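You operate a simulated robot arm through the tools that you are given. There is no shell and no other tool. Be economical: measure what you need, move in short steps, check, and stop when the job is done.

The job below is to be done with a simulated two-armed robot. You get a single attempt, and the scene is never put back.

JOB
Put the 40 size sign from the wide ledge on the slatted rack and the 41 size sign on the blue order card. Fetch the white tile and set it in the orange crate. Fetch the yellow sign marked "keep off" from the top of the heat tunnel and stand it on the purple tray. Switch the fan switch on. Fetch the red strap from the far belt and set it on the top of the heat tunnel. Shut the front flap. Do these in any order. Set down upright: yellow sign.

It is judged by the outcome, as a careful person would: the job done as asked, and still so three seconds after it is handed in. It fails if anything else is knocked over, pushed out of place, dropped, spilled or broken.

ROBOT AND FRAMES
Two 7-joint arms with fingered hands on one trunk, on a base that drives. Base frame: it is fixed to the floor where the robot stands at the start and does not move with it; the origin is under the middle of the robot, x ahead of it, y to its left, z up; the surface under the hand at the start is at about z = 0.75. Lengths are in m, angles in degrees, forces in N, time in s.
The left shoulder is at the start at [0.058, 0.185, 1.192], the right one opposite. With the tool pointing down near the work surface each hand reaches from about 0.1 to 0.8 m from the robot's upright axis, wherever it stands, measured 20 degrees to its own side. Places, roughly: blue order card [0.5, -0.25, 0.75]; fan switch [1.7, -0.5, 1.1]; front flap [-1, 0.3, 1]; orange crate [1.5, 0.5, 0.75]; purple tray (28x33x7 cm) [1.8, 1, 0.8]; slatted rack (24x38 cm) [1.76, -1.2, 0.76]; strap [1.5, -1, 0.75]; top of the heat tunnel [1.5, -0.4, 1.2]; white tile [1.5, 0.25, 0.75]; yellow sign [1.5, -0.25, 1.25]. Payload 4 kg a hand.
The TCP of each hand is the grasp point between the finger pads, 0.026 m short of the fingertips. In the tool frame z runs along the fingers and y along their closing line. The gripper opens to 0.132 m. The gripper's body begins 0.073 m behind the TCP. The gripper is a hand of 3 fingers: y runs from the thumb to the fingers, the wrist lies at [0, 0, -0.224] in the tool frame, and closing takes about 1.5 s.
Orientation is that of the tool frame in the base frame, as a unit quaternion [x, y, z, w]. With the fingers straight down and closing along the base's y, the tool's x points along the base's -x, its y along +y and its z along -z.

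CONTROLS
- The arms move only by the tool step_arm. It takes "left_steps", "right_steps" or both (then of equal length, played together; a hand with none holds still); each is a list of rows, each a list of 6 numbers: the shift along the tool's x, y, z in m, then the turn, a rotation vector about the tool's x, y, z in degrees. In form: [[tx, ty, tz, ax, ay, az], ...]. A call has 1 to 20 rows; each row shifts and turns the commanded pose from where the row before left it, along the tool's axes as they then stand. "left_grip" and "right_grip" are, for a hand that has rows, the gripper command, from -1 (shut) to 1 (fully open), values between in proportion, set as the call begins (left out, the last holds). Each row takes 0.2 s and may step no farther than 0.05 m and 8.6 degrees from the row before; otherwise, or with a gripper value out of range, the whole call is refused. A pose out of reach is approached as far as the arm can. The call stops where the force on the tool passes 40 N (or 10 N more than at its start, if that is more) or the arm is blocked; 0.2 s more then pass. The fingers move at their own pace (about 0.072 m/s each) and stop on an object; they squeeze with about 21 N. The grip force told is the motor's: it shows also when the fingers shut on nothing. Time passes only in rows, and 0.2 s behind the last, so rows that do not move let the fingers close. The reply holds the time, the measured pose of the TCP, the force on the tool along the base axes, the opening and the grip force, in the units named above and with some noise, with the torque about the TCP (base axes, N m) and any sound that the robot's microphone picked up, and new pictures: "pictures" is both (left out), scene, wrist or none (wrist: the cameras of the hands that moved).
- Cameras (640 x 400 px; columns grow to the right, rows downward): "scene" is now at [0.1092, 0.0715, 1.4035]; the picture's right is [0.86, -0.49, -0.13], its down [-0.44, -0.59, -0.68] and it looks along [0.26, 0.64, -0.72] (base axes); focal length 214 px, centre (320, 200). "left" rides on the left gripper at [-0.062, 0.003, -0.092] in its tool frame; the picture's right is [-0.05, -1.00, 0.00], its down [0.83, -0.04, -0.56] and it looks along [0.55, -0.03, 0.83] (tool axes); focal length 230 px, centre (320, 200). "right" rides on the right gripper at [0.062, 0.003, -0.092] in its tool frame; the picture's right is [-0.05, 1.00, 0.00], its down [-0.83, -0.04, -0.55] and it looks along [-0.55, -0.03, 0.83] (tool axes); focal length 230 px, centre (320, 200). There is no depth. A picture from a camera that has moved, and an enlarged one, comes with that camera's place and axes in the base frame and with its lens.
- lift_body(by): slides the trunk up (or, below 0, down) by that many m; the arms and the scene camera ride with it, the base frame stays. It gives what a move gives, with no picture.
- drive_base(legs): drives the robot by 1 to 6 legs, each [ahead, left, turn to the left] in m, m and degrees, along the robot's own axes; the way and the turn of a leg run together, so that a leg with both is an arc; at most 1.5 m and 180 degrees a leg. The arms and the cameras ride along, it lands a little off, and it stops where it bumps. It gives what a move gives, and a new picture of the scene camera.
- hand_shape(shape, hand): the hand has 3 fingers and takes this shape, open, in about a second: jaw (thumb against the fingers, like two jaws); tri (thumb and two fingers); tip (a fingertip pinch); poke (one finger out to press); point (the index stretched); flat (the hand flat); cup (the hand cupped); fist (a fist). The gripper value then closes the fingers along that shape, each until it touches; the sizes above hold for jaw. It gives what a move gives, with no picture.
- turn_head(pan, tilt): turns the head with the scene camera to pan (to the left, within 86 degrees either way) and tilt (down, from -29 to 69), counted from straight ahead of the robot. It gives what a move gives, and a new picture of the scene camera.
- zoom(camera, box): a new picture of the part [left, top, right, bottom] of that camera's present view, enlarged. The clock stands still meanwhile.
- sign_off(): hands the job in; it is judged then, once.

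Work in short steps. Places have to be worked out from the pictures, the camera data and where the tool is seen: move nearer, look again, correct. Check each grasp and each placing, and mend what went wrong. You have 186 turns and 260 pictures in all, those below and enlarged ones among them. Open the grippers and draw the arms clear of the work before you hand the job in, unless the task says otherwise; then end with one line.

The tools are called by a JSON object that holds its "op" and its "data". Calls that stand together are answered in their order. step_arm: Moves the arms, as the interface text tells. Its arguments: {"type":"object","properties":{"left_steps":{"type":"array","items":{"type":"array","items":{"type":"number"}}},"left_grip":{"type":"number"},"right_steps":{"type":"array","items":{"type":"array","items":{"type":"number"}}},"right_grip":{"type":"number"},"pictures":{"type":"string","enum":["both","scene","wrist","none"]}},"required":[]} The other tools are called the same way: lift_body (by) slides the trunk up or down; hand_shape (shape, hand) gives the hand a shape; drive_base (legs) drives the base; turn_head (pan, tilt) turns the head that bears the scene camera; zoom (camera, box) takes an enlarged picture of a part of a camera's view; sign_off () hands the job in.

At the start:

```text
t: 0.0
left_tool_pos: [0.3968, 0.2865, 1.2314]
left_ee_rot: [0.0, 1.0, -0.001, 0.0]
left_force: [-0.7, 0.2, -0.6]
left_moment: [0.02, 0.01, 0.01]
left_gripper_width: 0.132
left_gripper_force: 0.0
left_shape: jaw
right_tool_pos: [0.4767, -0.1071, 1.2251]
right_ee_rot: [0.0, 1.0, 0.001, 0.0]
right_force: [-0.2, 0.0, -0.3]
right_moment: [0.01, 0.03, -0.01]
right_gripper_width: 0.1318
right_gripper_force: 0.0
right_shape: jaw
trunk travel left (down, up): [-0.225, 0.237]
robot x, y, heading: [0.0012, 0.0036, -0.2]
head pan, tilt: [60.5, 42.6]
```

scene: 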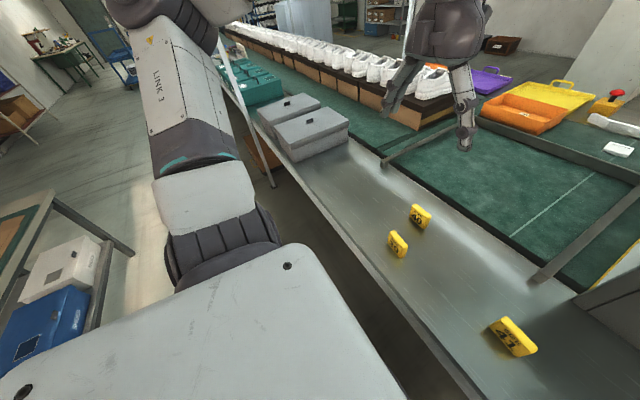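
right: 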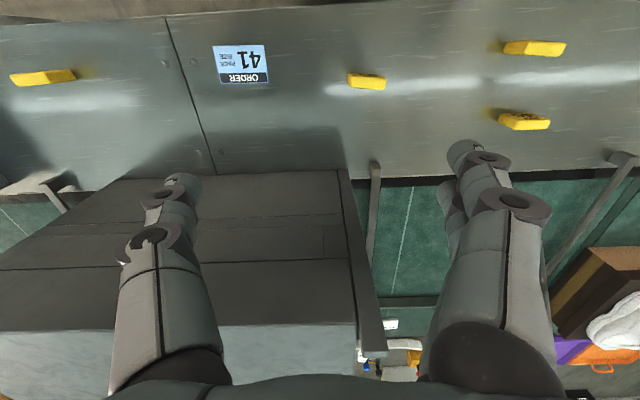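
left: 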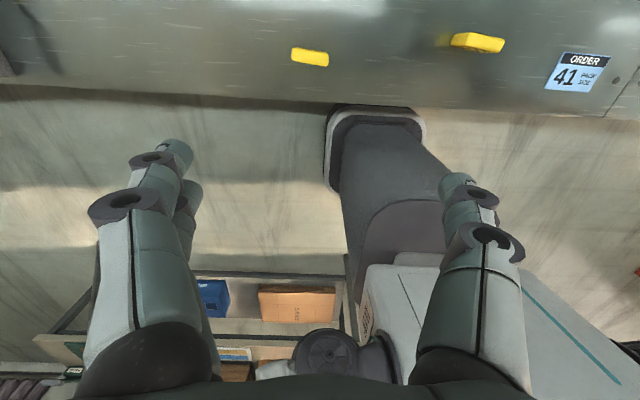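

I begin by looking around: first ahead of the robot.

{"op": "turn_head", "data": {"pan": 0, "tilt": 30}}

{"op": "turn_head", "data": {"pan": -50, "tilt": 30}}

{"op": "turn_head", "data": {"pan": 45, "tilt": 25}}

```text
t: 1.3
left_tool_pos: [0.3972, 0.2869, 1.2309]
left_ee_rot: [0.0, 1.0, -0.001, 0.0]
left_force: [0.6, 0.5, -0.3]
left_moment: [0.0, 0.01, 0.02]
left_gripper_width: 0.132
left_gripper_force: 0.0
left_shape: jaw
right_tool_pos: [0.4772, -0.1074, 1.2249]
right_ee_rot: [0.0, 1.0, 0.001, 0.0]
right_force: [-0.4, 0.1, -0.8]
right_moment: [-0.02, 0.0, 0.02]
right_gripper_width: 0.1319
right_gripper_force: 0.2
right_shape: jaw
trunk travel left (down, up): [-0.225, 0.237]
robot x, y, heading: [0.0003, -0.001, -0.1]
head pan, tilt: [0.0, 30.0]
camera scene: at [0.1609, -0.0009, 1.4153], right [0.0, -1.0, 0.0], down [-0.62, 0.0, -0.78], along [0.78, 0.0, -0.62], focal length 214 px, centre (320, 200)
```

scene: 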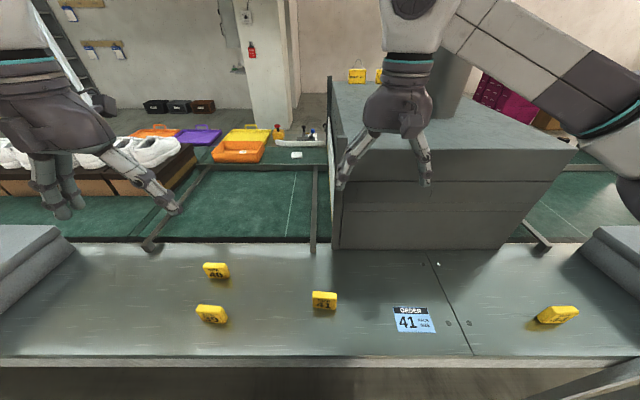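

```text
t: 2.5
left_tool_pos: [0.3966, 0.2854, 1.2311]
left_ee_rot: [-0.001, 1.0, 0.0, 0.0]
left_force: [-1.0, 0.7, -0.2]
left_moment: [0.01, 0.03, 0.02]
left_gripper_width: 0.1317
left_gripper_force: 0.0
left_shape: jaw
right_tool_pos: [0.4765, -0.1077, 1.2252]
right_ee_rot: [0.0, 1.0, 0.001, 0.0]
right_force: [-0.5, 0.3, -0.2]
right_moment: [0.0, 0.0, -0.01]
right_gripper_width: 0.1319
right_gripper_force: 0.1
right_shape: jaw
trunk travel left (down, up): [-0.225, 0.237]
robot x, y, heading: [-0.001, 0.0011, 0.0]
head pan, tilt: [-50.0, 30.0]
camera scene: at [0.129, -0.0702, 1.42], right [-0.76, -0.64, 0.11], down [-0.44, 0.38, -0.81], along [0.48, -0.66, -0.57], focal length 214 px, centre (320, 200)
```

scene: 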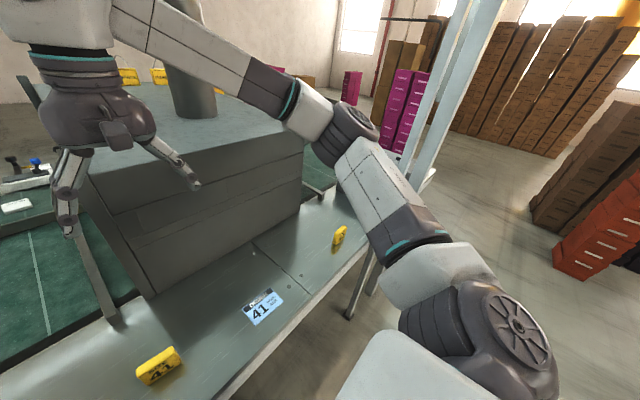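

```text
t: 4.2
left_tool_pos: [0.3966, 0.2861, 1.2313]
left_ee_rot: [0.0, 1.0, -0.001, 0.0]
left_force: [0.2, -0.4, -0.4]
left_moment: [-0.01, -0.02, 0.02]
left_gripper_width: 0.1321
left_gripper_force: 0.0
left_shape: jaw
right_tool_pos: [0.4768, -0.108, 1.2252]
right_ee_rot: [-0.001, 1.0, 0.0, 0.0]
right_force: [-0.5, 0.2, -0.2]
right_moment: [0.04, 0.0, 0.02]
right_gripper_width: 0.1317
right_gripper_force: 0.1
right_shape: jaw
trunk travel left (down, up): [-0.225, 0.237]
robot x, y, heading: [-0.0025, -0.0008, -0.1]
head pan, tilt: [45.0, 25.0]
camera scene: at [0.1371, 0.0642, 1.4268], right [0.7, -0.71, -0.1], down [-0.43, -0.3, -0.85], along [0.57, 0.64, -0.51], focal length 214 px, centre (320, 200)
```

scene: 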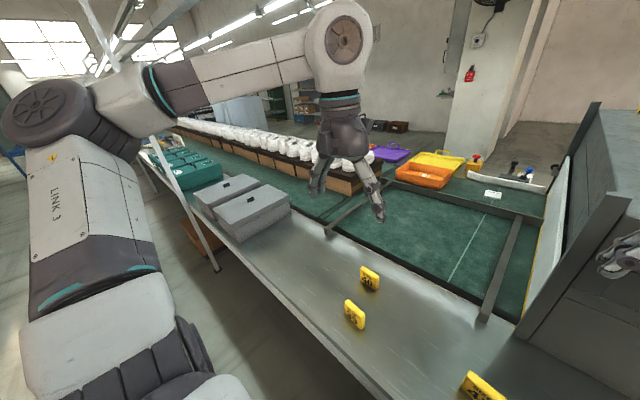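

I read the small yellow signs now by zooming from a straight, lower view.

{"op": "turn_head", "data": {"pan": 0, "tilt": 38}}

{"op": "zoom", "data": {"camera": "scene", "box": [180, 200, 360, 312]}}

{"op": "zoom", "data": {"camera": "scene", "box": [380, 200, 600, 338]}}

```text
t: 5.3
left_tool_pos: [0.3969, 0.2857, 1.231]
left_ee_rot: [0.0, 1.0, 0.0, -0.001]
left_force: [0.1, -0.4, 0.9]
left_moment: [0.0, 0.01, -0.02]
left_gripper_width: 0.132
left_gripper_force: 0.0
left_shape: jaw
right_tool_pos: [0.4776, -0.1084, 1.2247]
right_ee_rot: [0.0, 1.0, 0.0, 0.0]
right_force: [0.0, 0.0, 0.4]
right_moment: [-0.01, 0.0, 0.01]
right_gripper_width: 0.132
right_gripper_force: 0.1
right_shape: jaw
trunk travel left (down, up): [-0.225, 0.237]
robot x, y, heading: [-0.0006, -0.0052, 0.2]
head pan, tilt: [0.0, 38.0]
camera scene: at [0.1551, -0.0009, 1.4037], right [0.0, -1.0, 0.0], down [-0.72, 0.0, -0.69], along [0.69, 0.0, -0.72], focal length 214 px, centre (320, 200)
```

scene: 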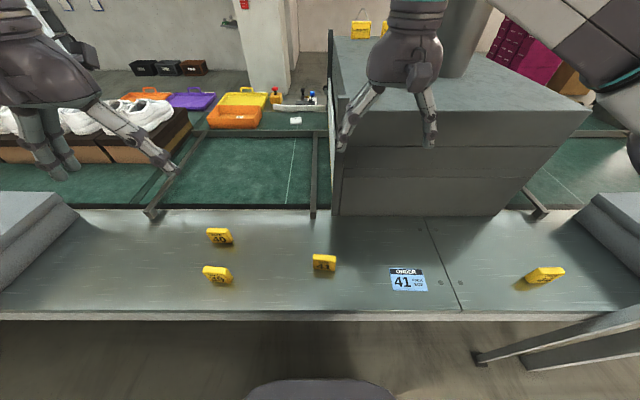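

```text
3.56 times, centred on (270, 256) of scene
camera zoom: at [0.1551, -0.0009, 1.4037], right [0.0, -1.0, 0.0], down [-0.72, 0.0, -0.69], along [0.69, 0.0, -0.72], focal length 763 px, centre (498, 1)
```

zoom: 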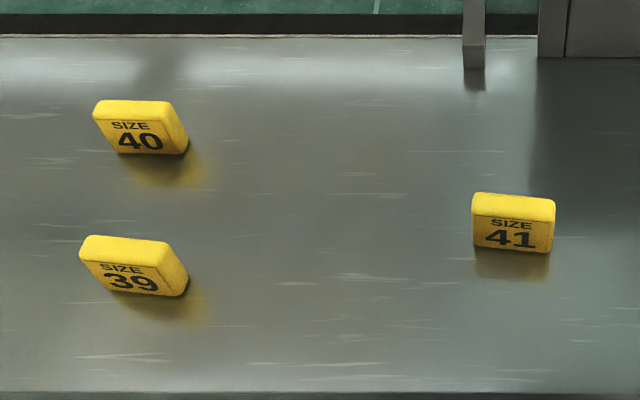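

```text
2.90 times, centred on (490, 269) of scene
camera zoom: at [0.1551, -0.0009, 1.4037], right [0.0, -1.0, 0.0], down [-0.72, 0.0, -0.69], along [0.69, 0.0, -0.72], focal length 622 px, centre (-173, 0)
```

zoom: 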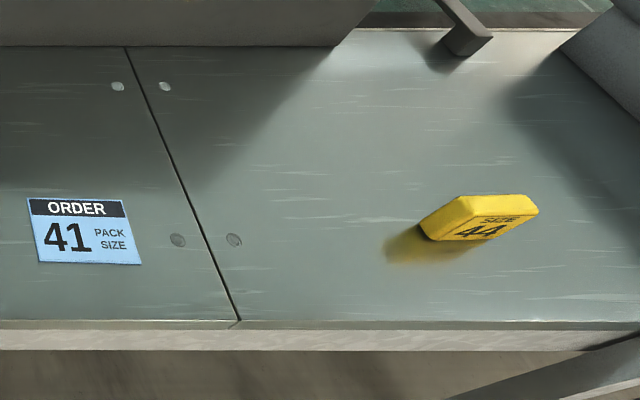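

Sign 41 stands at about [0.48, -0.014], sign 40 at about [0.575, 0.347] and the card at about [0.437, -0.28]. I turn the right hand by 90° so it grips across the sign's thickness, and bring it above sign 41.

{"op": "step_arm", "data": {"right_steps": [[0, 0, 0, 0, 0, 8.5], [0, 0, 0, 0, 0, 8.5], [0, 0, 0, 0, 0, 8.5], [0, 0, 0, 0, 0, 8.5], [0, 0, 0, 0, 0, 8.5], [0, 0, 0, 0, 0, 8.5], [0, 0, 0, 0, 0, 8.5], [0, 0, 0, 0, 0, 8.5], [0, 0, 0, 0, 0, 8.5], [0, 0, 0, 0, 0, 8.5], [0, 0, 0, 0, 0, 5], [0.031, 0, 0.04, 0, 0, 0], [0.031, 0, 0.04, 0, 0, 0], [0.031, 0, 0.04, 0, 0, 0], [0, 0, 0.04, 0, 0, 0], [0, 0, 0.04, 0, 0, 0], [0, 0, 0.04, 0, 0, 0]], "right_grip": 1}}

```text
refused: row 12 steps farther than a row can; nothing moved
```

Diagonal exceeded 0.05 m; I shorten the steps.

{"op": "step_arm", "data": {"right_steps": [[0, 0, 0, 0, 0, 8.5], [0, 0, 0, 0, 0, 8.5], [0, 0, 0, 0, 0, 8.5], [0, 0, 0, 0, 0, 8.5], [0, 0, 0, 0, 0, 8.5], [0, 0, 0, 0, 0, 8.5], [0, 0, 0, 0, 0, 8.5], [0, 0, 0, 0, 0, 8.5], [0, 0, 0, 0, 0, 8.5], [0, 0, 0, 0, 0, 8.5], [0, 0, 0, 0, 0, 5], [0.024, 0, 0.04, 0, 0, 0], [0.024, 0, 0.04, 0, 0, 0], [0.023, 0, 0.04, 0, 0, 0], [0.023, 0, 0.04, 0, 0, 0], [0, 0, 0.04, 0, 0, 0], [0, 0, 0.04, 0, 0, 0]], "right_grip": 1}}

```text
t: 8.9
left_tool_pos: [0.3976, 0.2867, 1.2313]
left_ee_rot: [-0.001, 1.0, 0.0, -0.001]
left_force: [-0.4, -0.7, -0.4]
left_moment: [-0.03, 0.0, 0.02]
left_gripper_width: 0.1316
left_gripper_force: 0.0
left_shape: jaw
right_tool_pos: [0.5347, -0.0425, 1.0697]
right_ee_rot: [0.395, 0.919, 0.003, -0.019]
right_force: [0.7, 0.2, 0.4]
right_moment: [-0.01, -0.02, 0.01]
right_gripper_width: 0.132
right_gripper_force: 0.1
right_shape: jaw
right hand out of reach, approached as far as the arm can: row 6, 7, 8, 9, 10, 11, 12, 13, 14, 15, 16, 17
trunk travel left (down, up): [-0.225, 0.237]
robot x, y, heading: [0.0018, -0.0001, -0.0]
head pan, tilt: [0.0, 38.0]
camera scene: at [0.1566, -0.001, 1.4034], right [0.0, -1.0, 0.0], down [-0.72, 0.0, -0.69], along [0.69, 0.0, -0.72], focal length 214 px, centre (320, 200)
camera right: at [0.4986, 0.0002, 1.1646], right [0.76, 0.65, -0.01], down [0.56, -0.64, 0.52], along [0.33, -0.4, -0.85], focal length 230 px, centre (320, 200)
```

scene: 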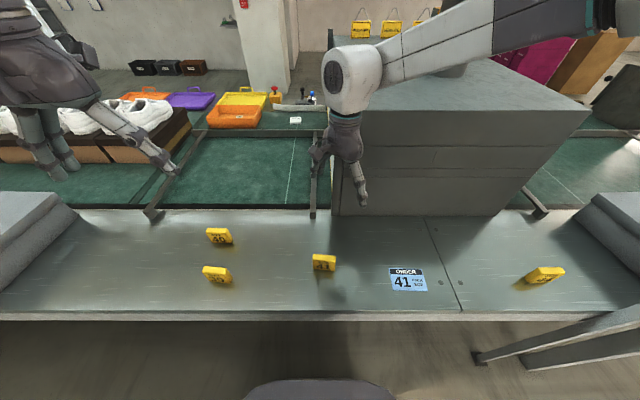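
right: 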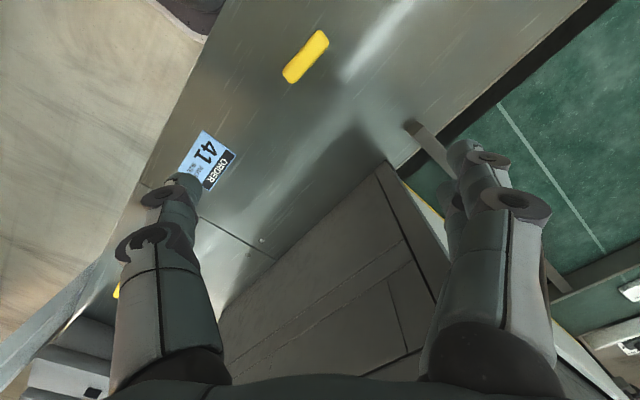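

The wrist limits that way at about 46°. I turn it the other way and look where it lands.

{"op": "step_arm", "data": {"right_steps": [[0, 0, 0, 0, 0, -8.5], [0, 0, 0, 0, 0, -8.5], [0, 0, 0, 0, 0, -8.5], [0, 0, 0, 0, 0, -8.5], [0, 0, 0, 0, 0, -8.5], [0, 0, 0, 0, 0, -8.5], [0, 0, 0, 0, 0, -8.5], [0, 0, 0, 0, 0, -8.5], [0, 0, 0, 0, 0, -8.5], [0, 0, 0, 0, 0, -8.5], [0, 0, 0, 0, 0, -8.5], [0, 0, 0, 0, 0, -8.5], [0, 0, 0, 0, 0, -8.5], [0, 0, 0, 0, 0, -8.5], [0, 0, 0, 0, 0, -8.5], [0, 0, 0, 0, 0, -8.5]], "pictures": "wrist"}}

```text
t: 12.3
left_tool_pos: [0.3973, 0.2869, 1.2301]
left_ee_rot: [0.0, 1.0, 0.0, 0.001]
left_force: [0.6, -0.2, -0.3]
left_moment: [0.0, -0.01, 0.0]
left_gripper_width: 0.132
left_gripper_force: 0.0
left_shape: jaw
right_tool_pos: [0.5334, -0.0425, 1.0721]
right_ee_rot: [-0.698, 0.716, 0.014, -0.002]
right_force: [-0.4, 0.0, -1.5]
right_moment: [0.0, -0.01, -0.02]
right_gripper_width: 0.1322
right_gripper_force: 0.0
right_shape: jaw
trunk travel left (down, up): [-0.225, 0.237]
robot x, y, heading: [0.0012, -0.0028, 0.2]
head pan, tilt: [0.0, 38.0]
camera right: at [0.5312, -0.1072, 1.1623], right [-1.0, 0.08, 0.02], down [0.08, 0.82, 0.57], along [0.02, 0.57, -0.82], focal length 230 px, centre (320, 200)
```

right: 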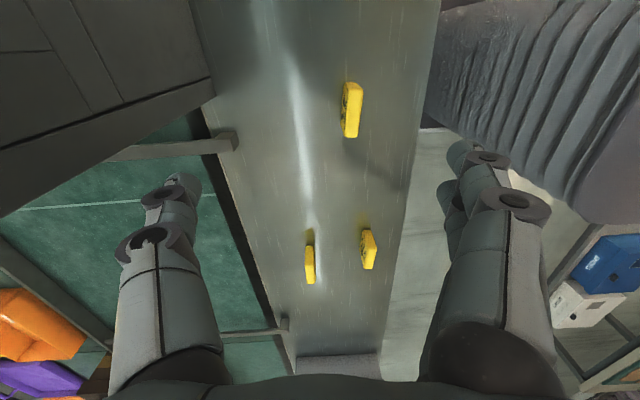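

Measured start is the new base. The wrist picture confirms sign 41 at about [0.477, -0.012]; I move above it and stop higher to check.

{"op": "step_arm", "data": {"right_steps": [[-0.01, 0.014, 0.04, 0, 0, 0], [-0.01, 0.014, 0.04, 0, 0, 0], [-0.01, 0.014, 0.04, 0, 0, 0], [0, 0.014, 0.04, 0, 0, 0], [0, 0, 0.04, 0, 0, -1.5]]}}

```text
t: 13.5
left_tool_pos: [0.3973, 0.2861, 1.2319]
left_ee_rot: [0.0, 1.0, 0.0, -0.001]
left_force: [-0.6, 1.2, 0.3]
left_moment: [0.02, 0.0, -0.01]
left_gripper_width: 0.132
left_gripper_force: 0.0
left_shape: jaw
right_tool_pos: [0.4732, -0.0062, 0.8721]
right_ee_rot: [-0.707, 0.707, 0.013, -0.002]
right_force: [0.0, 0.1, 0.9]
right_moment: [-0.02, 0.02, 0.0]
right_gripper_width: 0.1321
right_gripper_force: 0.0
right_shape: jaw
trunk travel left (down, up): [-0.225, 0.237]
robot x, y, heading: [-0.001, -0.0005, 0.1]
head pan, tilt: [0.0, 38.0]
camera scene: at [0.1558, -0.0009, 1.4036], right [0.0, -1.0, 0.0], down [-0.72, 0.0, -0.69], along [0.69, 0.0, -0.72], focal length 214 px, centre (320, 200)
camera right: at [0.473, -0.0717, 0.9639], right [-1.0, 0.05, 0.02], down [0.06, 0.82, 0.57], along [0.01, 0.57, -0.82], focal length 230 px, centre (320, 200)
```

scene: 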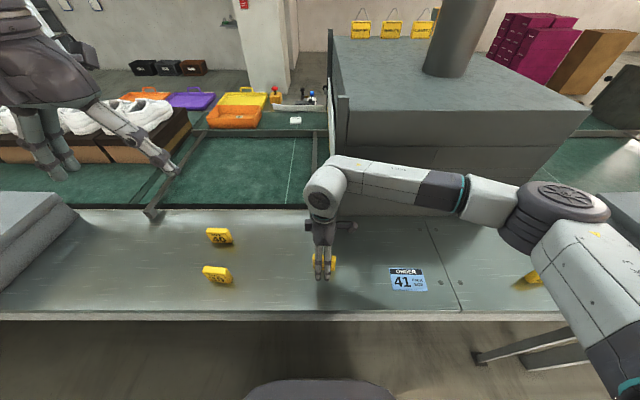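
right: 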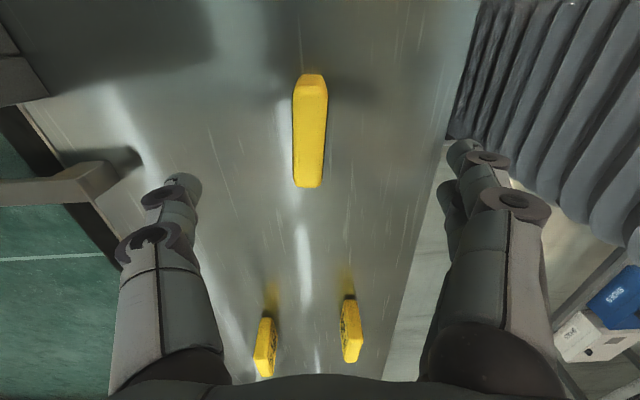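

The sign is centred within millimetres. I shift slightly, lower to z≈0.787 and close.

{"op": "step_arm", "data": {"right_steps": [[0.006, -0.006, 0.035, 0, 0, 0], [0, 0, 0.03, 0, 0, 0], [0, 0, 0.02, 0, 0, 0]], "pictures": "wrist"}}

{"op": "step_arm", "data": {"right_steps": [[0, 0, 0, 0, 0, 0], [0, 0, 0, 0, 0, 0], [0, 0, 0, 0, 0, 0], [0, 0, 0, 0, 0, 0], [0, 0, 0, 0, 0, 0], [0, 0, 0, 0, 0, 0], [0, 0, 0, 0, 0, 0], [0, 0, 0, 0, 0, 0]], "right_grip": -1, "pictures": "wrist"}}

```text
t: 14.3
left_tool_pos: [0.3972, 0.2859, 1.2317]
left_ee_rot: [0.0, 1.0, 0.0, 0.0]
left_force: [0.8, 0.6, -0.6]
left_moment: [0.01, -0.04, 0.01]
left_gripper_width: 0.1317
left_gripper_force: 0.1
left_shape: jaw
right_tool_pos: [0.477, -0.0125, 0.7877]
right_ee_rot: [0.707, -0.707, -0.015, 0.002]
right_force: [0.5, 0.0, 0.9]
right_moment: [-0.02, 0.02, -0.03]
right_gripper_width: 0.132
right_gripper_force: 0.0
right_shape: jaw
trunk travel left (down, up): [-0.225, 0.237]
robot x, y, heading: [0.0017, -0.0033, -0.2]
head pan, tilt: [0.0, 38.0]
camera right: at [0.4767, -0.0766, 0.8782], right [-1.0, 0.05, 0.02], down [0.06, 0.82, 0.57], along [0.01, 0.57, -0.82], focal length 230 px, centre (320, 200)
```

right: 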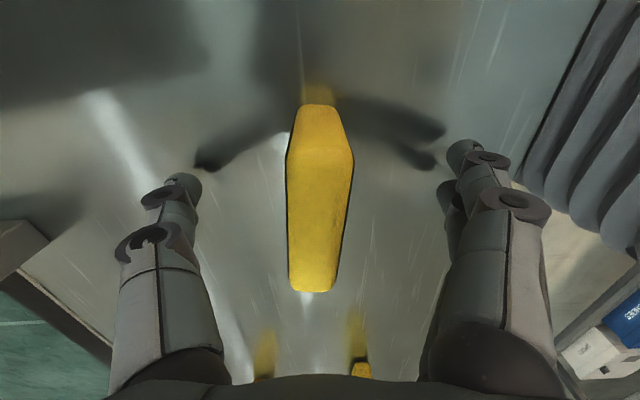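

```text
t: 16.1
left_tool_pos: [0.3965, 0.2871, 1.232]
left_ee_rot: [-0.001, 1.0, 0.0, -0.001]
left_force: [0.2, -0.9, 0.2]
left_moment: [0.02, 0.01, -0.01]
left_gripper_width: 0.1317
left_gripper_force: 0.0
left_shape: jaw
right_tool_pos: [0.4775, -0.0115, 0.7883]
right_ee_rot: [0.708, -0.706, -0.014, 0.003]
right_force: [-0.3, -0.5, 0.8]
right_moment: [0.01, 0.02, 0.01]
right_gripper_width: 0.0169
right_gripper_force: 20.9
right_shape: jaw
trunk travel left (down, up): [-0.225, 0.237]
robot x, y, heading: [0.0009, 0.0015, -0.1]
head pan, tilt: [0.0, 38.0]
camera right: at [0.4768, -0.0765, 0.8785], right [-1.0, 0.05, 0.02], down [0.06, 0.82, 0.57], along [0.01, 0.57, -0.82], focal length 230 px, centre (320, 200)
```

right: 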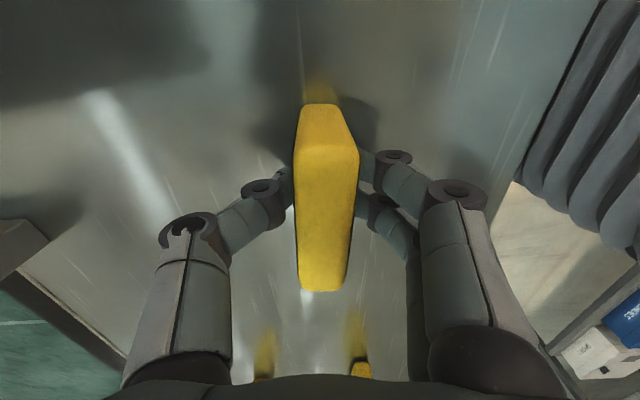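

Gripped (0.017 m). I lift and carry it toward the card.

{"op": "step_arm", "data": {"right_steps": [[0, 0, -0.04, 0, 0, 0], [0, 0, -0.04, 0, 0, 0], [0.045, 0.01, 0, 0, 0, 0], [0.045, 0.01, 0, 0, 0, 0], [0.045, 0.01, 0, 0, 0, 0], [0.045, 0.01, 0, 0, 0, 0], [0.045, 0, 0, 0, 0, 0], [0.042, 0, 0, 0, 0, 0]]}}

```text
t: 17.9
left_tool_pos: [0.396, 0.285, 1.2327]
left_ee_rot: [-0.001, 1.0, -0.001, 0.0]
left_force: [-0.3, 0.2, 0.0]
left_moment: [-0.01, 0.0, 0.01]
left_gripper_width: 0.1317
left_gripper_force: 0.1
left_shape: jaw
right_tool_pos: [0.4394, -0.282, 0.8655]
right_ee_rot: [0.708, -0.706, -0.013, 0.002]
right_force: [-0.4, 0.2, -0.7]
right_moment: [-0.01, 0.03, 0.0]
right_gripper_width: 0.017
right_gripper_force: 20.9
right_shape: jaw
trunk travel left (down, up): [-0.225, 0.237]
robot x, y, heading: [-0.0006, -0.0039, -0.2]
head pan, tilt: [0.0, 38.0]
camera scene: at [0.1543, -0.0022, 1.4038], right [0.0, -1.0, 0.0], down [-0.72, 0.0, -0.69], along [0.69, 0.0, -0.72], focal length 214 px, centre (320, 200)
camera right: at [0.4386, -0.3467, 0.9556], right [-1.0, 0.05, 0.02], down [0.05, 0.82, 0.57], along [0.01, 0.57, -0.82], focal length 230 px, centre (320, 200)
```

scene: 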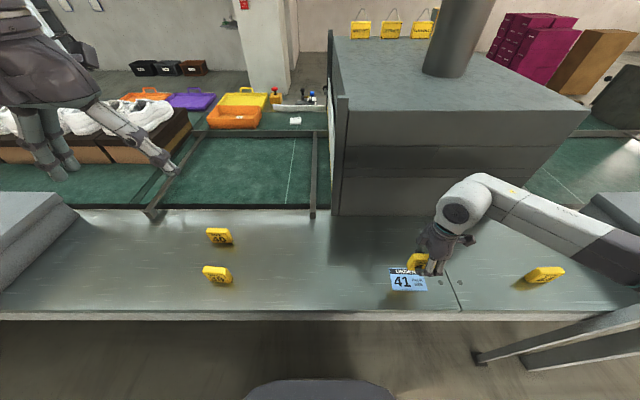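
right: 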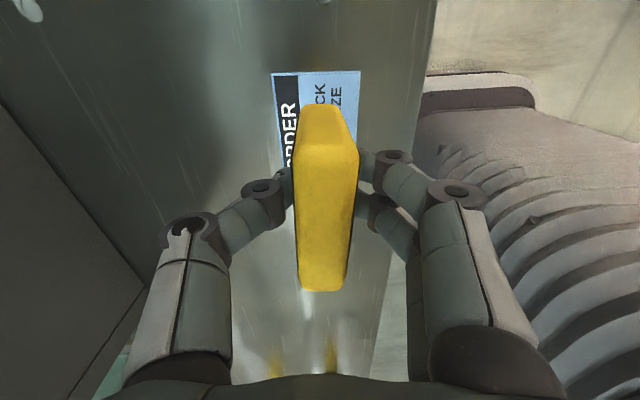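

Card and sign line up well; I shift 8 mm in y and lower to the height it was gripped at.

{"op": "step_arm", "data": {"right_steps": [[-0.008, 0, 0.04, 0, 0, 0], [0, 0, 0.025, 0, 0, 0], [0, 0, 0.0115, 0, 0, 0], [0, 0, 0, 0, 0, 0]], "pictures": "none"}}

{"op": "step_arm", "data": {"right_steps": [[0, 0, 0, 0, 0, 0], [0, 0, 0, 0, 0, 0], [0, 0, 0, 0, 0, 0], [0, 0, 0, 0, 0, 0], [0, 0, 0, 0, 0, 0], [0, 0, -0.03, 0, 0, 0], [0, 0, -0.04, 0, 0, 0], [0, 0, -0.05, 0, 0, 0], [0, 0, -0.05, 0, 0, 0]], "right_grip": 0.4}}

```text
t: 18.9
left_tool_pos: [0.396, 0.2857, 1.2321]
left_ee_rot: [0.0, 1.0, 0.0, 0.001]
left_force: [0.2, 0.3, 0.1]
left_moment: [0.0, -0.02, -0.01]
left_gripper_width: 0.1315
left_gripper_force: 0.2
left_shape: jaw
right_tool_pos: [0.4376, -0.2712, 0.7894]
right_ee_rot: [0.708, -0.706, -0.013, 0.002]
right_force: [-1.5, -1.7, 9.2]
right_moment: [-0.02, 0.05, 0.01]
right_gripper_width: 0.0169
right_gripper_force: 20.9
right_shape: jaw
trunk travel left (down, up): [-0.225, 0.237]
robot x, y, heading: [0.0002, -0.0023, -0.1]
head pan, tilt: [0.0, 38.0]
```

```text
t: 20.9
left_tool_pos: [0.3966, 0.2865, 1.2319]
left_ee_rot: [0.0, 1.0, 0.0, 0.0]
left_force: [-0.3, -0.6, -0.4]
left_moment: [-0.05, 0.03, 0.0]
left_gripper_width: 0.132
left_gripper_force: 0.0
left_shape: jaw
right_tool_pos: [0.4413, -0.2721, 0.9589]
right_ee_rot: [-0.707, 0.707, 0.013, -0.002]
right_force: [-0.5, -0.2, 0.3]
right_moment: [-0.02, 0.01, 0.02]
right_gripper_width: 0.0921
right_gripper_force: 0.0
right_shape: jaw
trunk travel left (down, up): [-0.225, 0.237]
robot x, y, heading: [0.0014, 0.0014, 0.0]
head pan, tilt: [0.0, 38.0]
camera scene: at [0.1547, -0.0005, 1.4037], right [0.0, -1.0, 0.0], down [-0.72, 0.0, -0.69], along [0.69, 0.0, -0.72], focal length 214 px, centre (320, 200)
camera right: at [0.4405, -0.3378, 1.0501], right [-1.0, 0.05, 0.02], down [0.06, 0.82, 0.57], along [0.01, 0.57, -0.82], focal length 230 px, centre (320, 200)
```

scene: 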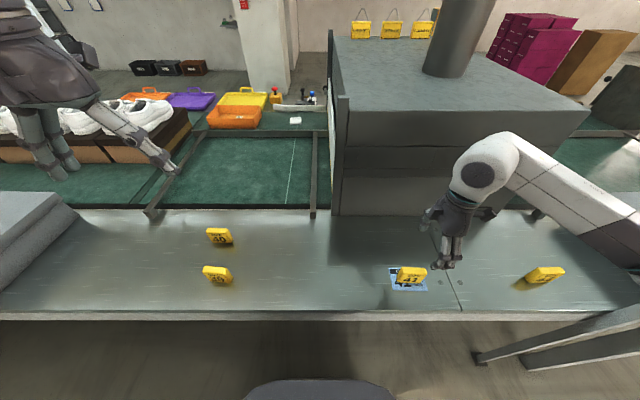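
right: 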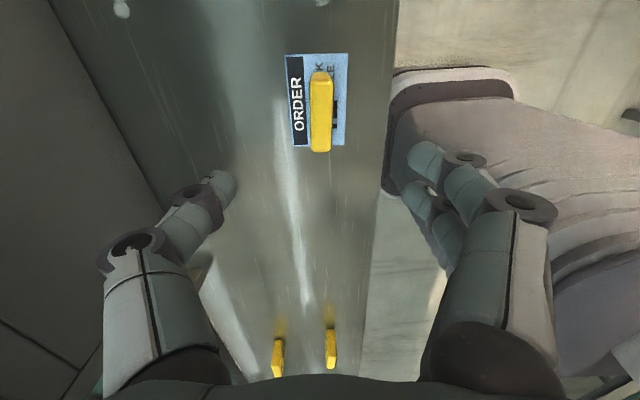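

Sign 41 stands on the card. Now the left hand: turn 90° (mirrored) and go above sign 40.

{"op": "step_arm", "data": {"left_steps": [[0, 0, 0, 0, 0, 8.5], [0, 0, 0, 0, 0, 8.5], [0, 0, 0, 0, 0, 8.5], [0, 0, 0, 0, 0, 8.5], [0, 0, 0, 0, 0, 8.5], [0, 0, 0, 0, 0, 8.5], [0, 0, 0, 0, 0, 8.5], [0, 0, 0, 0, 0, 8.5], [0, 0, 0, 0, 0, 8.5], [0, 0, 0, 0, 0, 8.5], [0, 0, 0, 0, 0, 5], [0.015, 0.03, 0.035, 0, 0, 0], [0.015, 0.03, 0.035, 0, 0, 0], [0.015, 0.03, 0.035, 0, 0, 0], [0.015, 0.03, 0.035, 0, 0, 0], [0, 0.03, 0.035, 0, 0, 0], [0, 0.03, 0.035, 0, 0, 0], [0, 0, 0.04, 0, 0, 0], [0, 0, 0.04, 0, 0, 0]], "left_grip": 1}}

```text
t: 24.9
left_tool_pos: [0.5784, 0.3461, 0.9409]
left_ee_rot: [0.707, 0.707, 0.001, 0.0]
left_force: [0.2, 0.6, -0.2]
left_moment: [0.0, -0.02, -0.03]
left_gripper_width: 0.132
left_gripper_force: 0.0
left_shape: jaw
right_tool_pos: [0.442, -0.2736, 0.9586]
right_ee_rot: [0.707, -0.707, -0.014, 0.002]
right_force: [0.2, 0.1, 0.8]
right_moment: [0.0, 0.03, 0.02]
right_gripper_width: 0.0921
right_gripper_force: 0.0
right_shape: jaw
trunk travel left (down, up): [-0.225, 0.237]
robot x, y, heading: [0.0017, -0.0039, -0.1]
head pan, tilt: [0.0, 38.0]
camera scene: at [0.1563, -0.0009, 1.4035], right [0.0, -1.0, 0.0], down [-0.72, 0.0, -0.69], along [0.69, 0.0, -0.72], focal length 214 px, centre (320, 200)
camera left: at [0.582, 0.2851, 1.0334], right [-1.0, -0.05, 0.0], down [-0.04, 0.83, 0.56], along [-0.03, 0.55, -0.83], focal length 230 px, centre (320, 200)
```

scene: 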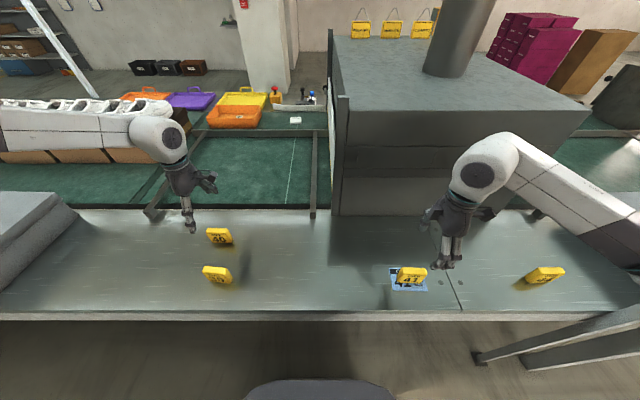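
left: 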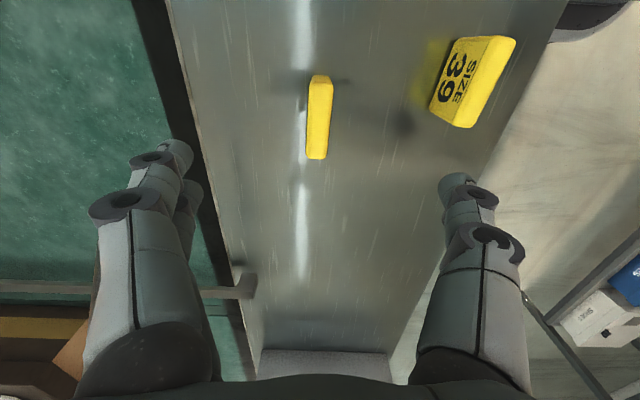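

Sign 40 is right below ([0.5785, 0.339]). I lower, with a narrower opening to stay clear of sign 39, and close.

{"op": "step_arm", "data": {"left_steps": [[-0.006, 0, 0.04, 0, 0, 0], [0, 0, 0.04, 0, 0, 0], [0, 0, 0.04, 0, 0, 0], [0, 0, 0.031, 0, 0, 0]], "left_grip": 0.3, "pictures": "wrist"}}

{"op": "step_arm", "data": {"left_steps": [[0, 0, 0, 0, 0, 0], [0, 0, 0, 0, 0, 0], [0, 0, 0, 0, 0, 0], [0, 0, 0, 0, 0, 0], [0, 0, 0, 0, 0, 0], [0, 0, 0, 0, 0, 0], [0, 0, 0, 0, 0, 0]], "left_grip": -1, "pictures": "wrist"}}

```text
t: 25.9
left_tool_pos: [0.5776, 0.34, 0.7892]
left_ee_rot: [0.707, 0.707, 0.0, 0.0]
left_force: [1.1, 0.1, 0.6]
left_moment: [-0.05, 0.05, 0.01]
left_gripper_width: 0.0862
left_gripper_force: 0.0
left_shape: jaw
right_tool_pos: [0.4426, -0.2733, 0.9571]
right_ee_rot: [0.707, -0.707, -0.014, 0.003]
right_force: [0.6, 0.5, 0.9]
right_moment: [-0.03, 0.02, -0.03]
right_gripper_width: 0.0922
right_gripper_force: 0.1
right_shape: jaw
trunk travel left (down, up): [-0.225, 0.237]
robot x, y, heading: [-0.0046, 0.0013, -0.1]
head pan, tilt: [0.0, 38.0]
camera left: at [0.5804, 0.2785, 0.8823], right [-1.0, -0.05, 0.0], down [-0.04, 0.83, 0.56], along [-0.03, 0.55, -0.83], focal length 230 px, centre (320, 200)
```

left: 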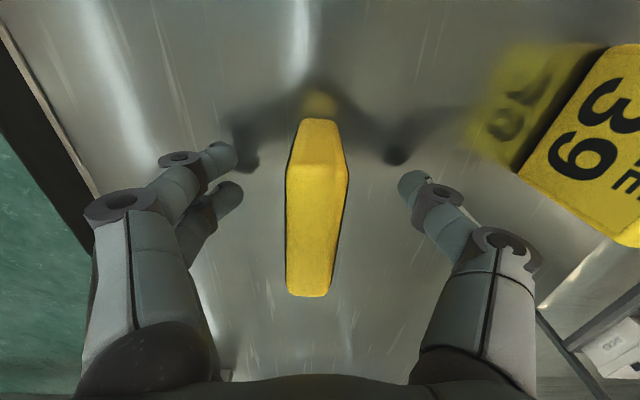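

```text
t: 27.5
left_tool_pos: [0.5769, 0.3396, 0.7922]
left_ee_rot: [0.707, 0.707, 0.0, 0.0]
left_force: [0.3, 0.5, -0.8]
left_moment: [0.01, 0.0, -0.02]
left_gripper_width: 0.017
left_gripper_force: 21.1
left_shape: jaw
right_tool_pos: [0.4428, -0.2744, 0.9576]
right_ee_rot: [0.707, -0.707, -0.014, 0.003]
right_force: [-0.2, 0.0, 0.2]
right_moment: [0.03, 0.01, -0.01]
right_gripper_width: 0.0922
right_gripper_force: 0.1
right_shape: jaw
trunk travel left (down, up): [-0.225, 0.237]
robot x, y, heading: [-0.0009, -0.0039, 0.1]
head pan, tilt: [0.0, 38.0]
camera left: at [0.5799, 0.2784, 0.8833], right [-1.0, -0.05, 0.0], down [-0.04, 0.83, 0.56], along [-0.03, 0.55, -0.83], focal length 230 px, centre (320, 200)
```

left: 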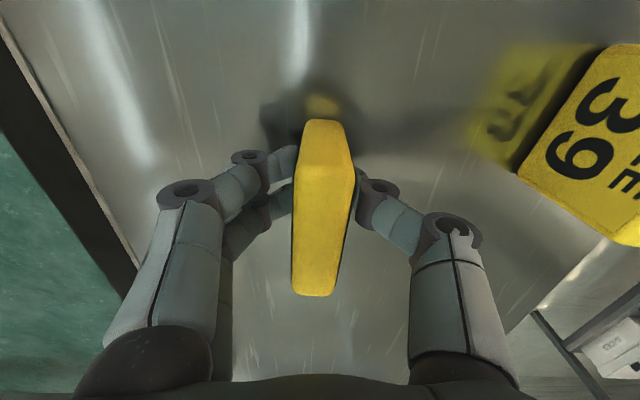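

Gripped. I lift both hands up and back toward the trunk for driving.

{"op": "step_arm", "data": {"left_steps": [[0, 0, -0.05, 0, 0, 0], [0, 0, -0.05, 0, 0, 0], [0, 0, -0.05, 0, 0, 0], [0, -0.015, -0.045, 0, 0, 0], [0, -0.015, -0.045, 0, 0, 0], [0, -0.03, -0.035, 0, 0, 0], [0, -0.03, -0.03, 0, 0, 0], [0, -0.03, -0.03, 0, 0, 0], [0, -0.03, -0.03, 0, 0, 0], [-0.02, -0.03, 0, 0, 0, 0], [-0.02, -0.03, 0, 0, 0, 0]], "right_steps": [[0, 0, -0.04, 0, 0, 0], [0, 0, -0.04, 0, 0, 0], [0, 0, -0.04, 0, 0, 0], [0, 0, -0.04, 0, 0, 0], [0, 0, -0.04, 0, 0, 0], [0, 0, -0.03, 0, 0, 0], [0, 0, -0.03, 0, 0, 0], [0, 0.02, -0.02, 0, 0, 0], [0, 0.02, 0, 0, 0, 0], [0, 0.02, 0, 0, 0, 0], [0, 0.01, 0, 0, 0, 0]], "pictures": "none"}}

{"op": "turn_head", "data": {"pan": -65, "tilt": 20}}

{"op": "turn_head", "data": {"pan": -15, "tilt": 10}}

```text
t: 29.9
left_tool_pos: [0.3658, 0.2994, 1.1557]
left_ee_rot: [0.706, 0.708, 0.001, 0.001]
left_force: [-0.2, 0.0, 0.0]
left_moment: [-0.02, 0.02, 0.02]
left_gripper_width: 0.0166
left_gripper_force: 20.9
left_shape: jaw
right_tool_pos: [0.3763, -0.2785, 1.2405]
right_ee_rot: [0.707, -0.707, -0.013, 0.003]
right_force: [-0.4, -0.1, -0.7]
right_moment: [-0.03, 0.01, 0.0]
right_gripper_width: 0.0918
right_gripper_force: 0.0
right_shape: jaw
trunk travel left (down, up): [-0.225, 0.237]
robot x, y, heading: [-0.0008, 0.0011, 0.1]
head pan, tilt: [0.0, 38.0]
```

```text
t: 31.3
left_tool_pos: [0.3667, 0.2989, 1.1559]
left_ee_rot: [0.707, 0.707, 0.0, 0.0]
left_force: [0.5, 0.1, -1.2]
left_moment: [-0.03, 0.0, 0.0]
left_gripper_width: 0.0167
left_gripper_force: 21.0
left_shape: jaw
right_tool_pos: [0.3787, -0.279, 1.2393]
right_ee_rot: [-0.707, 0.707, 0.013, -0.003]
right_force: [-0.5, 0.4, 0.5]
right_moment: [0.02, -0.03, 0.0]
right_gripper_width: 0.0919
right_gripper_force: 0.0
right_shape: jaw
trunk travel left (down, up): [-0.225, 0.237]
robot x, y, heading: [0.0008, 0.001, -0.2]
head pan, tilt: [-65.0, 20.0]
camera scene: at [0.1129, -0.0853, 1.4385], right [-0.9, -0.42, 0.13], down [-0.28, 0.31, -0.91], along [0.34, -0.85, -0.4], focal length 214 px, centre (320, 200)
```

scene: 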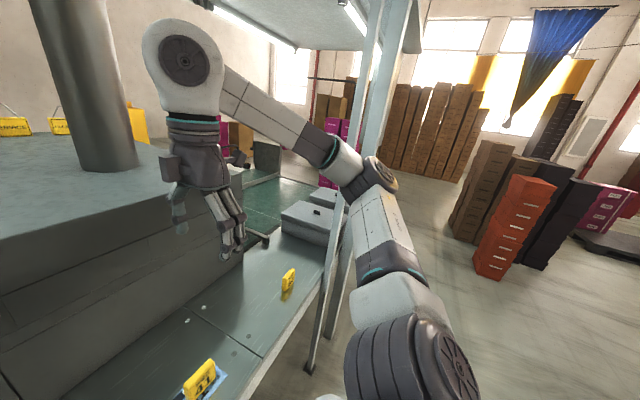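

```text
t: 32.5
left_tool_pos: [0.367, 0.2987, 1.1552]
left_ee_rot: [0.708, 0.707, 0.0, 0.0]
left_force: [0.3, -0.9, -1.5]
left_moment: [-0.04, 0.01, 0.0]
left_gripper_width: 0.0167
left_gripper_force: 21.3
left_shape: jaw
right_tool_pos: [0.3792, -0.2791, 1.2386]
right_ee_rot: [-0.707, 0.707, 0.013, -0.002]
right_force: [0.4, 0.0, 0.0]
right_moment: [0.0, -0.02, 0.0]
right_gripper_width: 0.092
right_gripper_force: 0.1
right_shape: jaw
trunk travel left (down, up): [-0.225, 0.237]
robot x, y, heading: [-0.0024, -0.0036, 0.0]
head pan, tilt: [-15.0, 10.0]
camera scene: at [0.1649, -0.0251, 1.4474], right [-0.26, -0.97, 0.04], down [-0.31, 0.05, -0.95], along [0.92, -0.26, -0.31], focal length 214 px, centre (320, 200)
```

scene: 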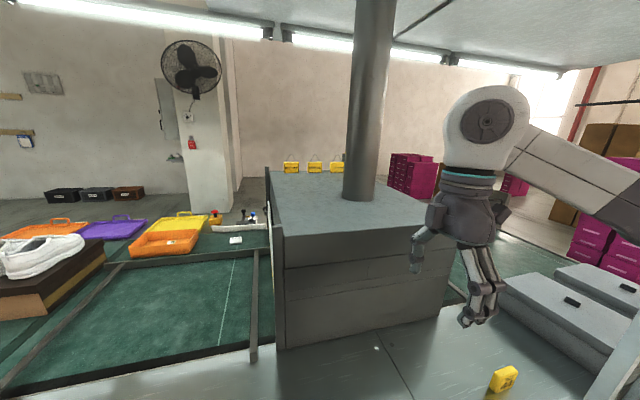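

The rack, strap, tunnel and tray all lie on the far side, so I must get round the line. I back off and slide right to look for a way past the right end.

{"op": "drive_base", "data": {"legs": [[-0.3, 0, 0], [0, -1.3, 0]]}}

{"op": "turn_head", "data": {"pan": -45, "tilt": 15}}

```text
t: 40.6
left_tool_pos: [0.0686, -0.9943, 1.156]
left_ee_rot: [0.704, 0.71, 0.0, 0.0]
left_force: [-0.1, -0.2, -1.5]
left_moment: [-0.04, 0.02, -0.01]
left_gripper_width: 0.0169
left_gripper_force: 20.9
left_shape: jaw
right_tool_pos: [0.0843, -1.5734, 1.2397]
right_ee_rot: [0.71, -0.704, -0.014, 0.002]
right_force: [0.3, -0.5, -0.1]
right_moment: [0.0, 0.07, -0.02]
right_gripper_width: 0.0919
right_gripper_force: 0.1
right_shape: jaw
trunk travel left (down, up): [-0.225, 0.237]
robot x, y, heading: [-0.3002, -1.2952, 0.6]
head pan, tilt: [-15.0, 10.0]
camera scene: at [-0.1308, -1.3213, 1.4474], right [-0.25, -0.97, 0.04], down [-0.31, 0.04, -0.95], along [0.92, -0.25, -0.31], focal length 214 px, centre (320, 200)
```

scene: 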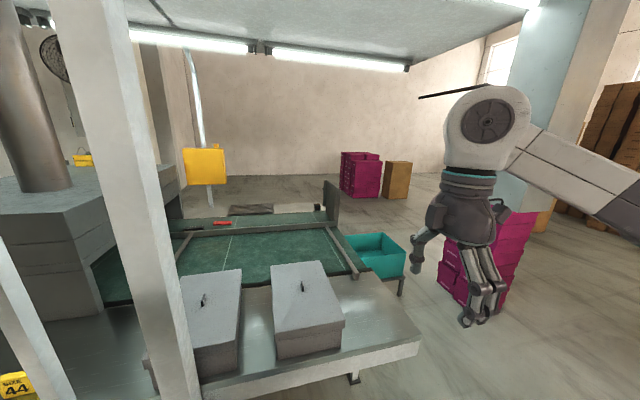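

```text
t: 41.6
left_tool_pos: [0.0698, -0.9958, 1.1558]
left_ee_rot: [0.704, 0.71, 0.001, 0.001]
left_force: [-0.2, 0.3, -0.7]
left_moment: [-0.02, 0.01, 0.0]
left_gripper_width: 0.0167
left_gripper_force: 20.8
left_shape: jaw
right_tool_pos: [0.0844, -1.5732, 1.2395]
right_ee_rot: [0.71, -0.704, -0.014, 0.003]
right_force: [-0.3, 0.4, 0.2]
right_moment: [0.01, 0.0, 0.01]
right_gripper_width: 0.0924
right_gripper_force: 0.1
right_shape: jaw
trunk travel left (down, up): [-0.225, 0.237]
robot x, y, heading: [-0.2945, -1.2983, 0.5]
head pan, tilt: [-45.0, 15.0]
camera scene: at [-0.1551, -1.3633, 1.4428], right [-0.69, -0.71, 0.1], down [-0.32, 0.18, -0.93], along [0.64, -0.68, -0.35], focal length 214 px, centre (320, 200)
```

scene: 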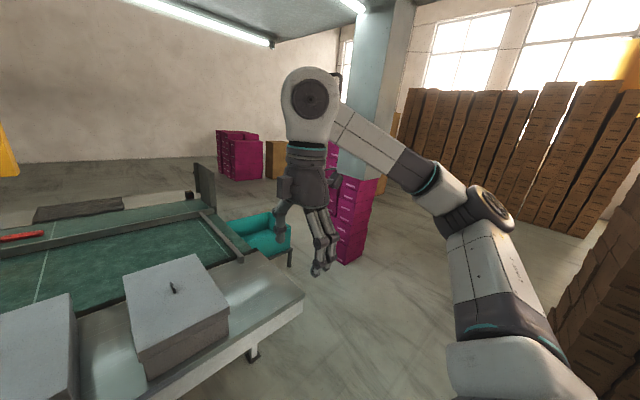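

The line ends at about y = -1.9, with a teal bin and a magenta stack beyond. I go farther right and look again.

{"op": "drive_base", "data": {"legs": [[0, -1.1, 0]]}}

{"op": "turn_head", "data": {"pan": 0, "tilt": 30}}

```text
t: 47.2
left_tool_pos: [0.0751, -2.1047, 1.1568]
left_ee_rot: [0.706, 0.709, 0.0, 0.0]
left_force: [0.6, 0.7, -0.9]
left_moment: [-0.03, 0.0, 0.02]
left_gripper_width: 0.0171
left_gripper_force: 21.0
left_shape: jaw
right_tool_pos: [0.0911, -2.6823, 1.2386]
right_ee_rot: [0.709, -0.705, -0.014, 0.003]
right_force: [-0.3, 0.3, -0.4]
right_moment: [0.0, 0.0, 0.01]
right_gripper_width: 0.092
right_gripper_force: 0.0
right_shape: jaw
trunk travel left (down, up): [-0.225, 0.237]
robot x, y, heading: [-0.2884, -2.4064, 0.2]
head pan, tilt: [-45.0, 15.0]
camera scene: at [-0.1491, -2.4708, 1.4428], right [-0.7, -0.71, 0.1], down [-0.32, 0.18, -0.93], along [0.64, -0.68, -0.35], focal length 214 px, centre (320, 200)
```

scene: 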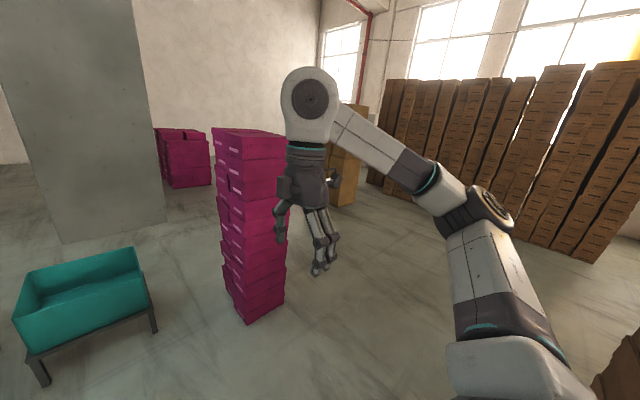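

```text
t: 48.4
left_tool_pos: [0.0754, -2.1038, 1.1558]
left_ee_rot: [0.705, 0.709, 0.0, 0.0]
left_force: [-0.4, -0.2, -1.3]
left_moment: [-0.01, -0.01, 0.0]
left_gripper_width: 0.0169
left_gripper_force: 21.1
left_shape: jaw
right_tool_pos: [0.0903, -2.6823, 1.24]
right_ee_rot: [0.708, -0.706, -0.014, 0.003]
right_force: [0.7, -0.1, -0.3]
right_moment: [-0.02, 0.02, 0.0]
right_gripper_width: 0.0918
right_gripper_force: 0.1
right_shape: jaw
trunk travel left (down, up): [-0.225, 0.237]
robot x, y, heading: [-0.2887, -2.4036, -0.1]
head pan, tilt: [0.0, 30.0]
camera scene: at [-0.1287, -2.4049, 1.4153], right [0.0, -1.0, 0.0], down [-0.62, 0.0, -0.79], along [0.79, 0.0, -0.62], focal length 214 px, centre (320, 200)
```

scene: 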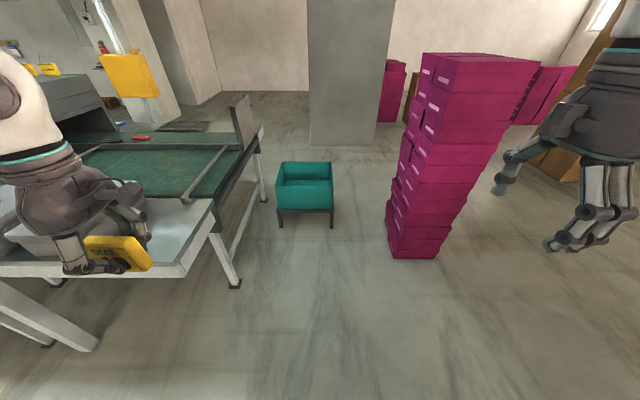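

The gap between bin (y to -2.53) and magenta stack (y from -2.97) is too tight, so I go right round the stack: slide to y≈-3.95, ahead to x≈2.35, then turn to face +y.

{"op": "drive_base", "data": {"legs": [[0, -1.5, 0], [1.4, 0, 0], [1.25, 0, 0], [0, 0, 90]]}}

```text
t: 61.6
left_tool_pos: [1.2886, -3.5802, 1.1604]
left_ee_rot: [0.65, 0.76, 0.012, -0.014]
left_force: [0.5, 0.4, -0.9]
left_moment: [0.01, -0.04, -0.04]
left_gripper_width: 0.017
left_gripper_force: 20.8
left_shape: jaw
right_tool_pos: [1.3903, -4.1521, 1.2352]
right_ee_rot: [0.761, -0.649, -0.018, 0.0]
right_force: [0.4, -0.7, 0.5]
right_moment: [0.02, 0.03, 0.02]
right_gripper_width: 0.0919
right_gripper_force: 0.1
right_shape: jaw
trunk travel left (down, up): [-0.225, 0.237]
robot x, y, heading: [0.9728, -3.9198, 8.9]
head pan, tilt: [0.0, 30.0]
stopped in leg 2: the robot was blocked; the commanded pose is now the measured one
camera scene: at [1.1318, -3.9144, 1.4151], right [0.16, -0.99, -0.01], down [-0.61, -0.09, -0.79], along [0.77, 0.13, -0.62], focal length 214 px, centre (320, 200)
```

scene: 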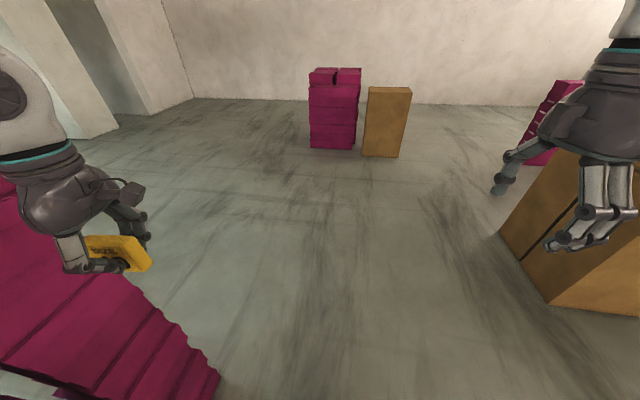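

The robot bumped into the stack on its left (heading turned 9°). I look left and down to see how it touches.

{"op": "turn_head", "data": {"pan": 50, "tilt": 40}}

```text
t: 62.8
left_tool_pos: [1.2872, -3.582, 1.1615]
left_ee_rot: [0.649, 0.761, 0.013, -0.015]
left_force: [-0.8, -0.8, -1.4]
left_moment: [0.02, 0.03, -0.02]
left_gripper_width: 0.0168
left_gripper_force: 20.5
left_shape: jaw
right_tool_pos: [1.3911, -4.1519, 1.2349]
right_ee_rot: [0.761, -0.648, -0.019, 0.0]
right_force: [0.3, 0.7, 0.3]
right_moment: [0.02, -0.04, -0.03]
right_gripper_width: 0.0919
right_gripper_force: 0.0
right_shape: jaw
trunk travel left (down, up): [-0.225, 0.237]
robot x, y, heading: [0.9703, -3.9216, 9.1]
head pan, tilt: [50.0, 40.0]
camera scene: at [1.0848, -3.8561, 1.4062], right [0.85, -0.51, -0.12], down [-0.44, -0.56, -0.71], along [0.3, 0.65, -0.7], focal length 214 px, centre (320, 200)
```

scene: 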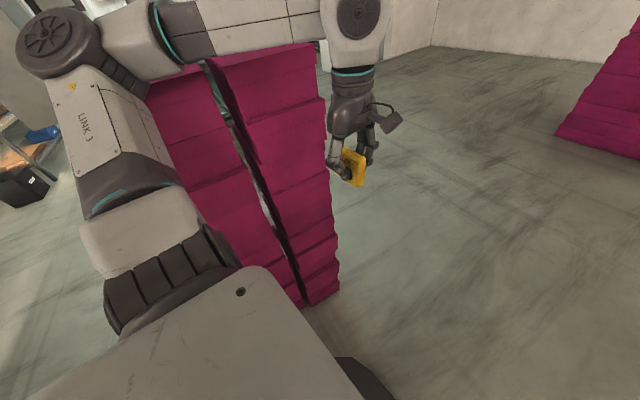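

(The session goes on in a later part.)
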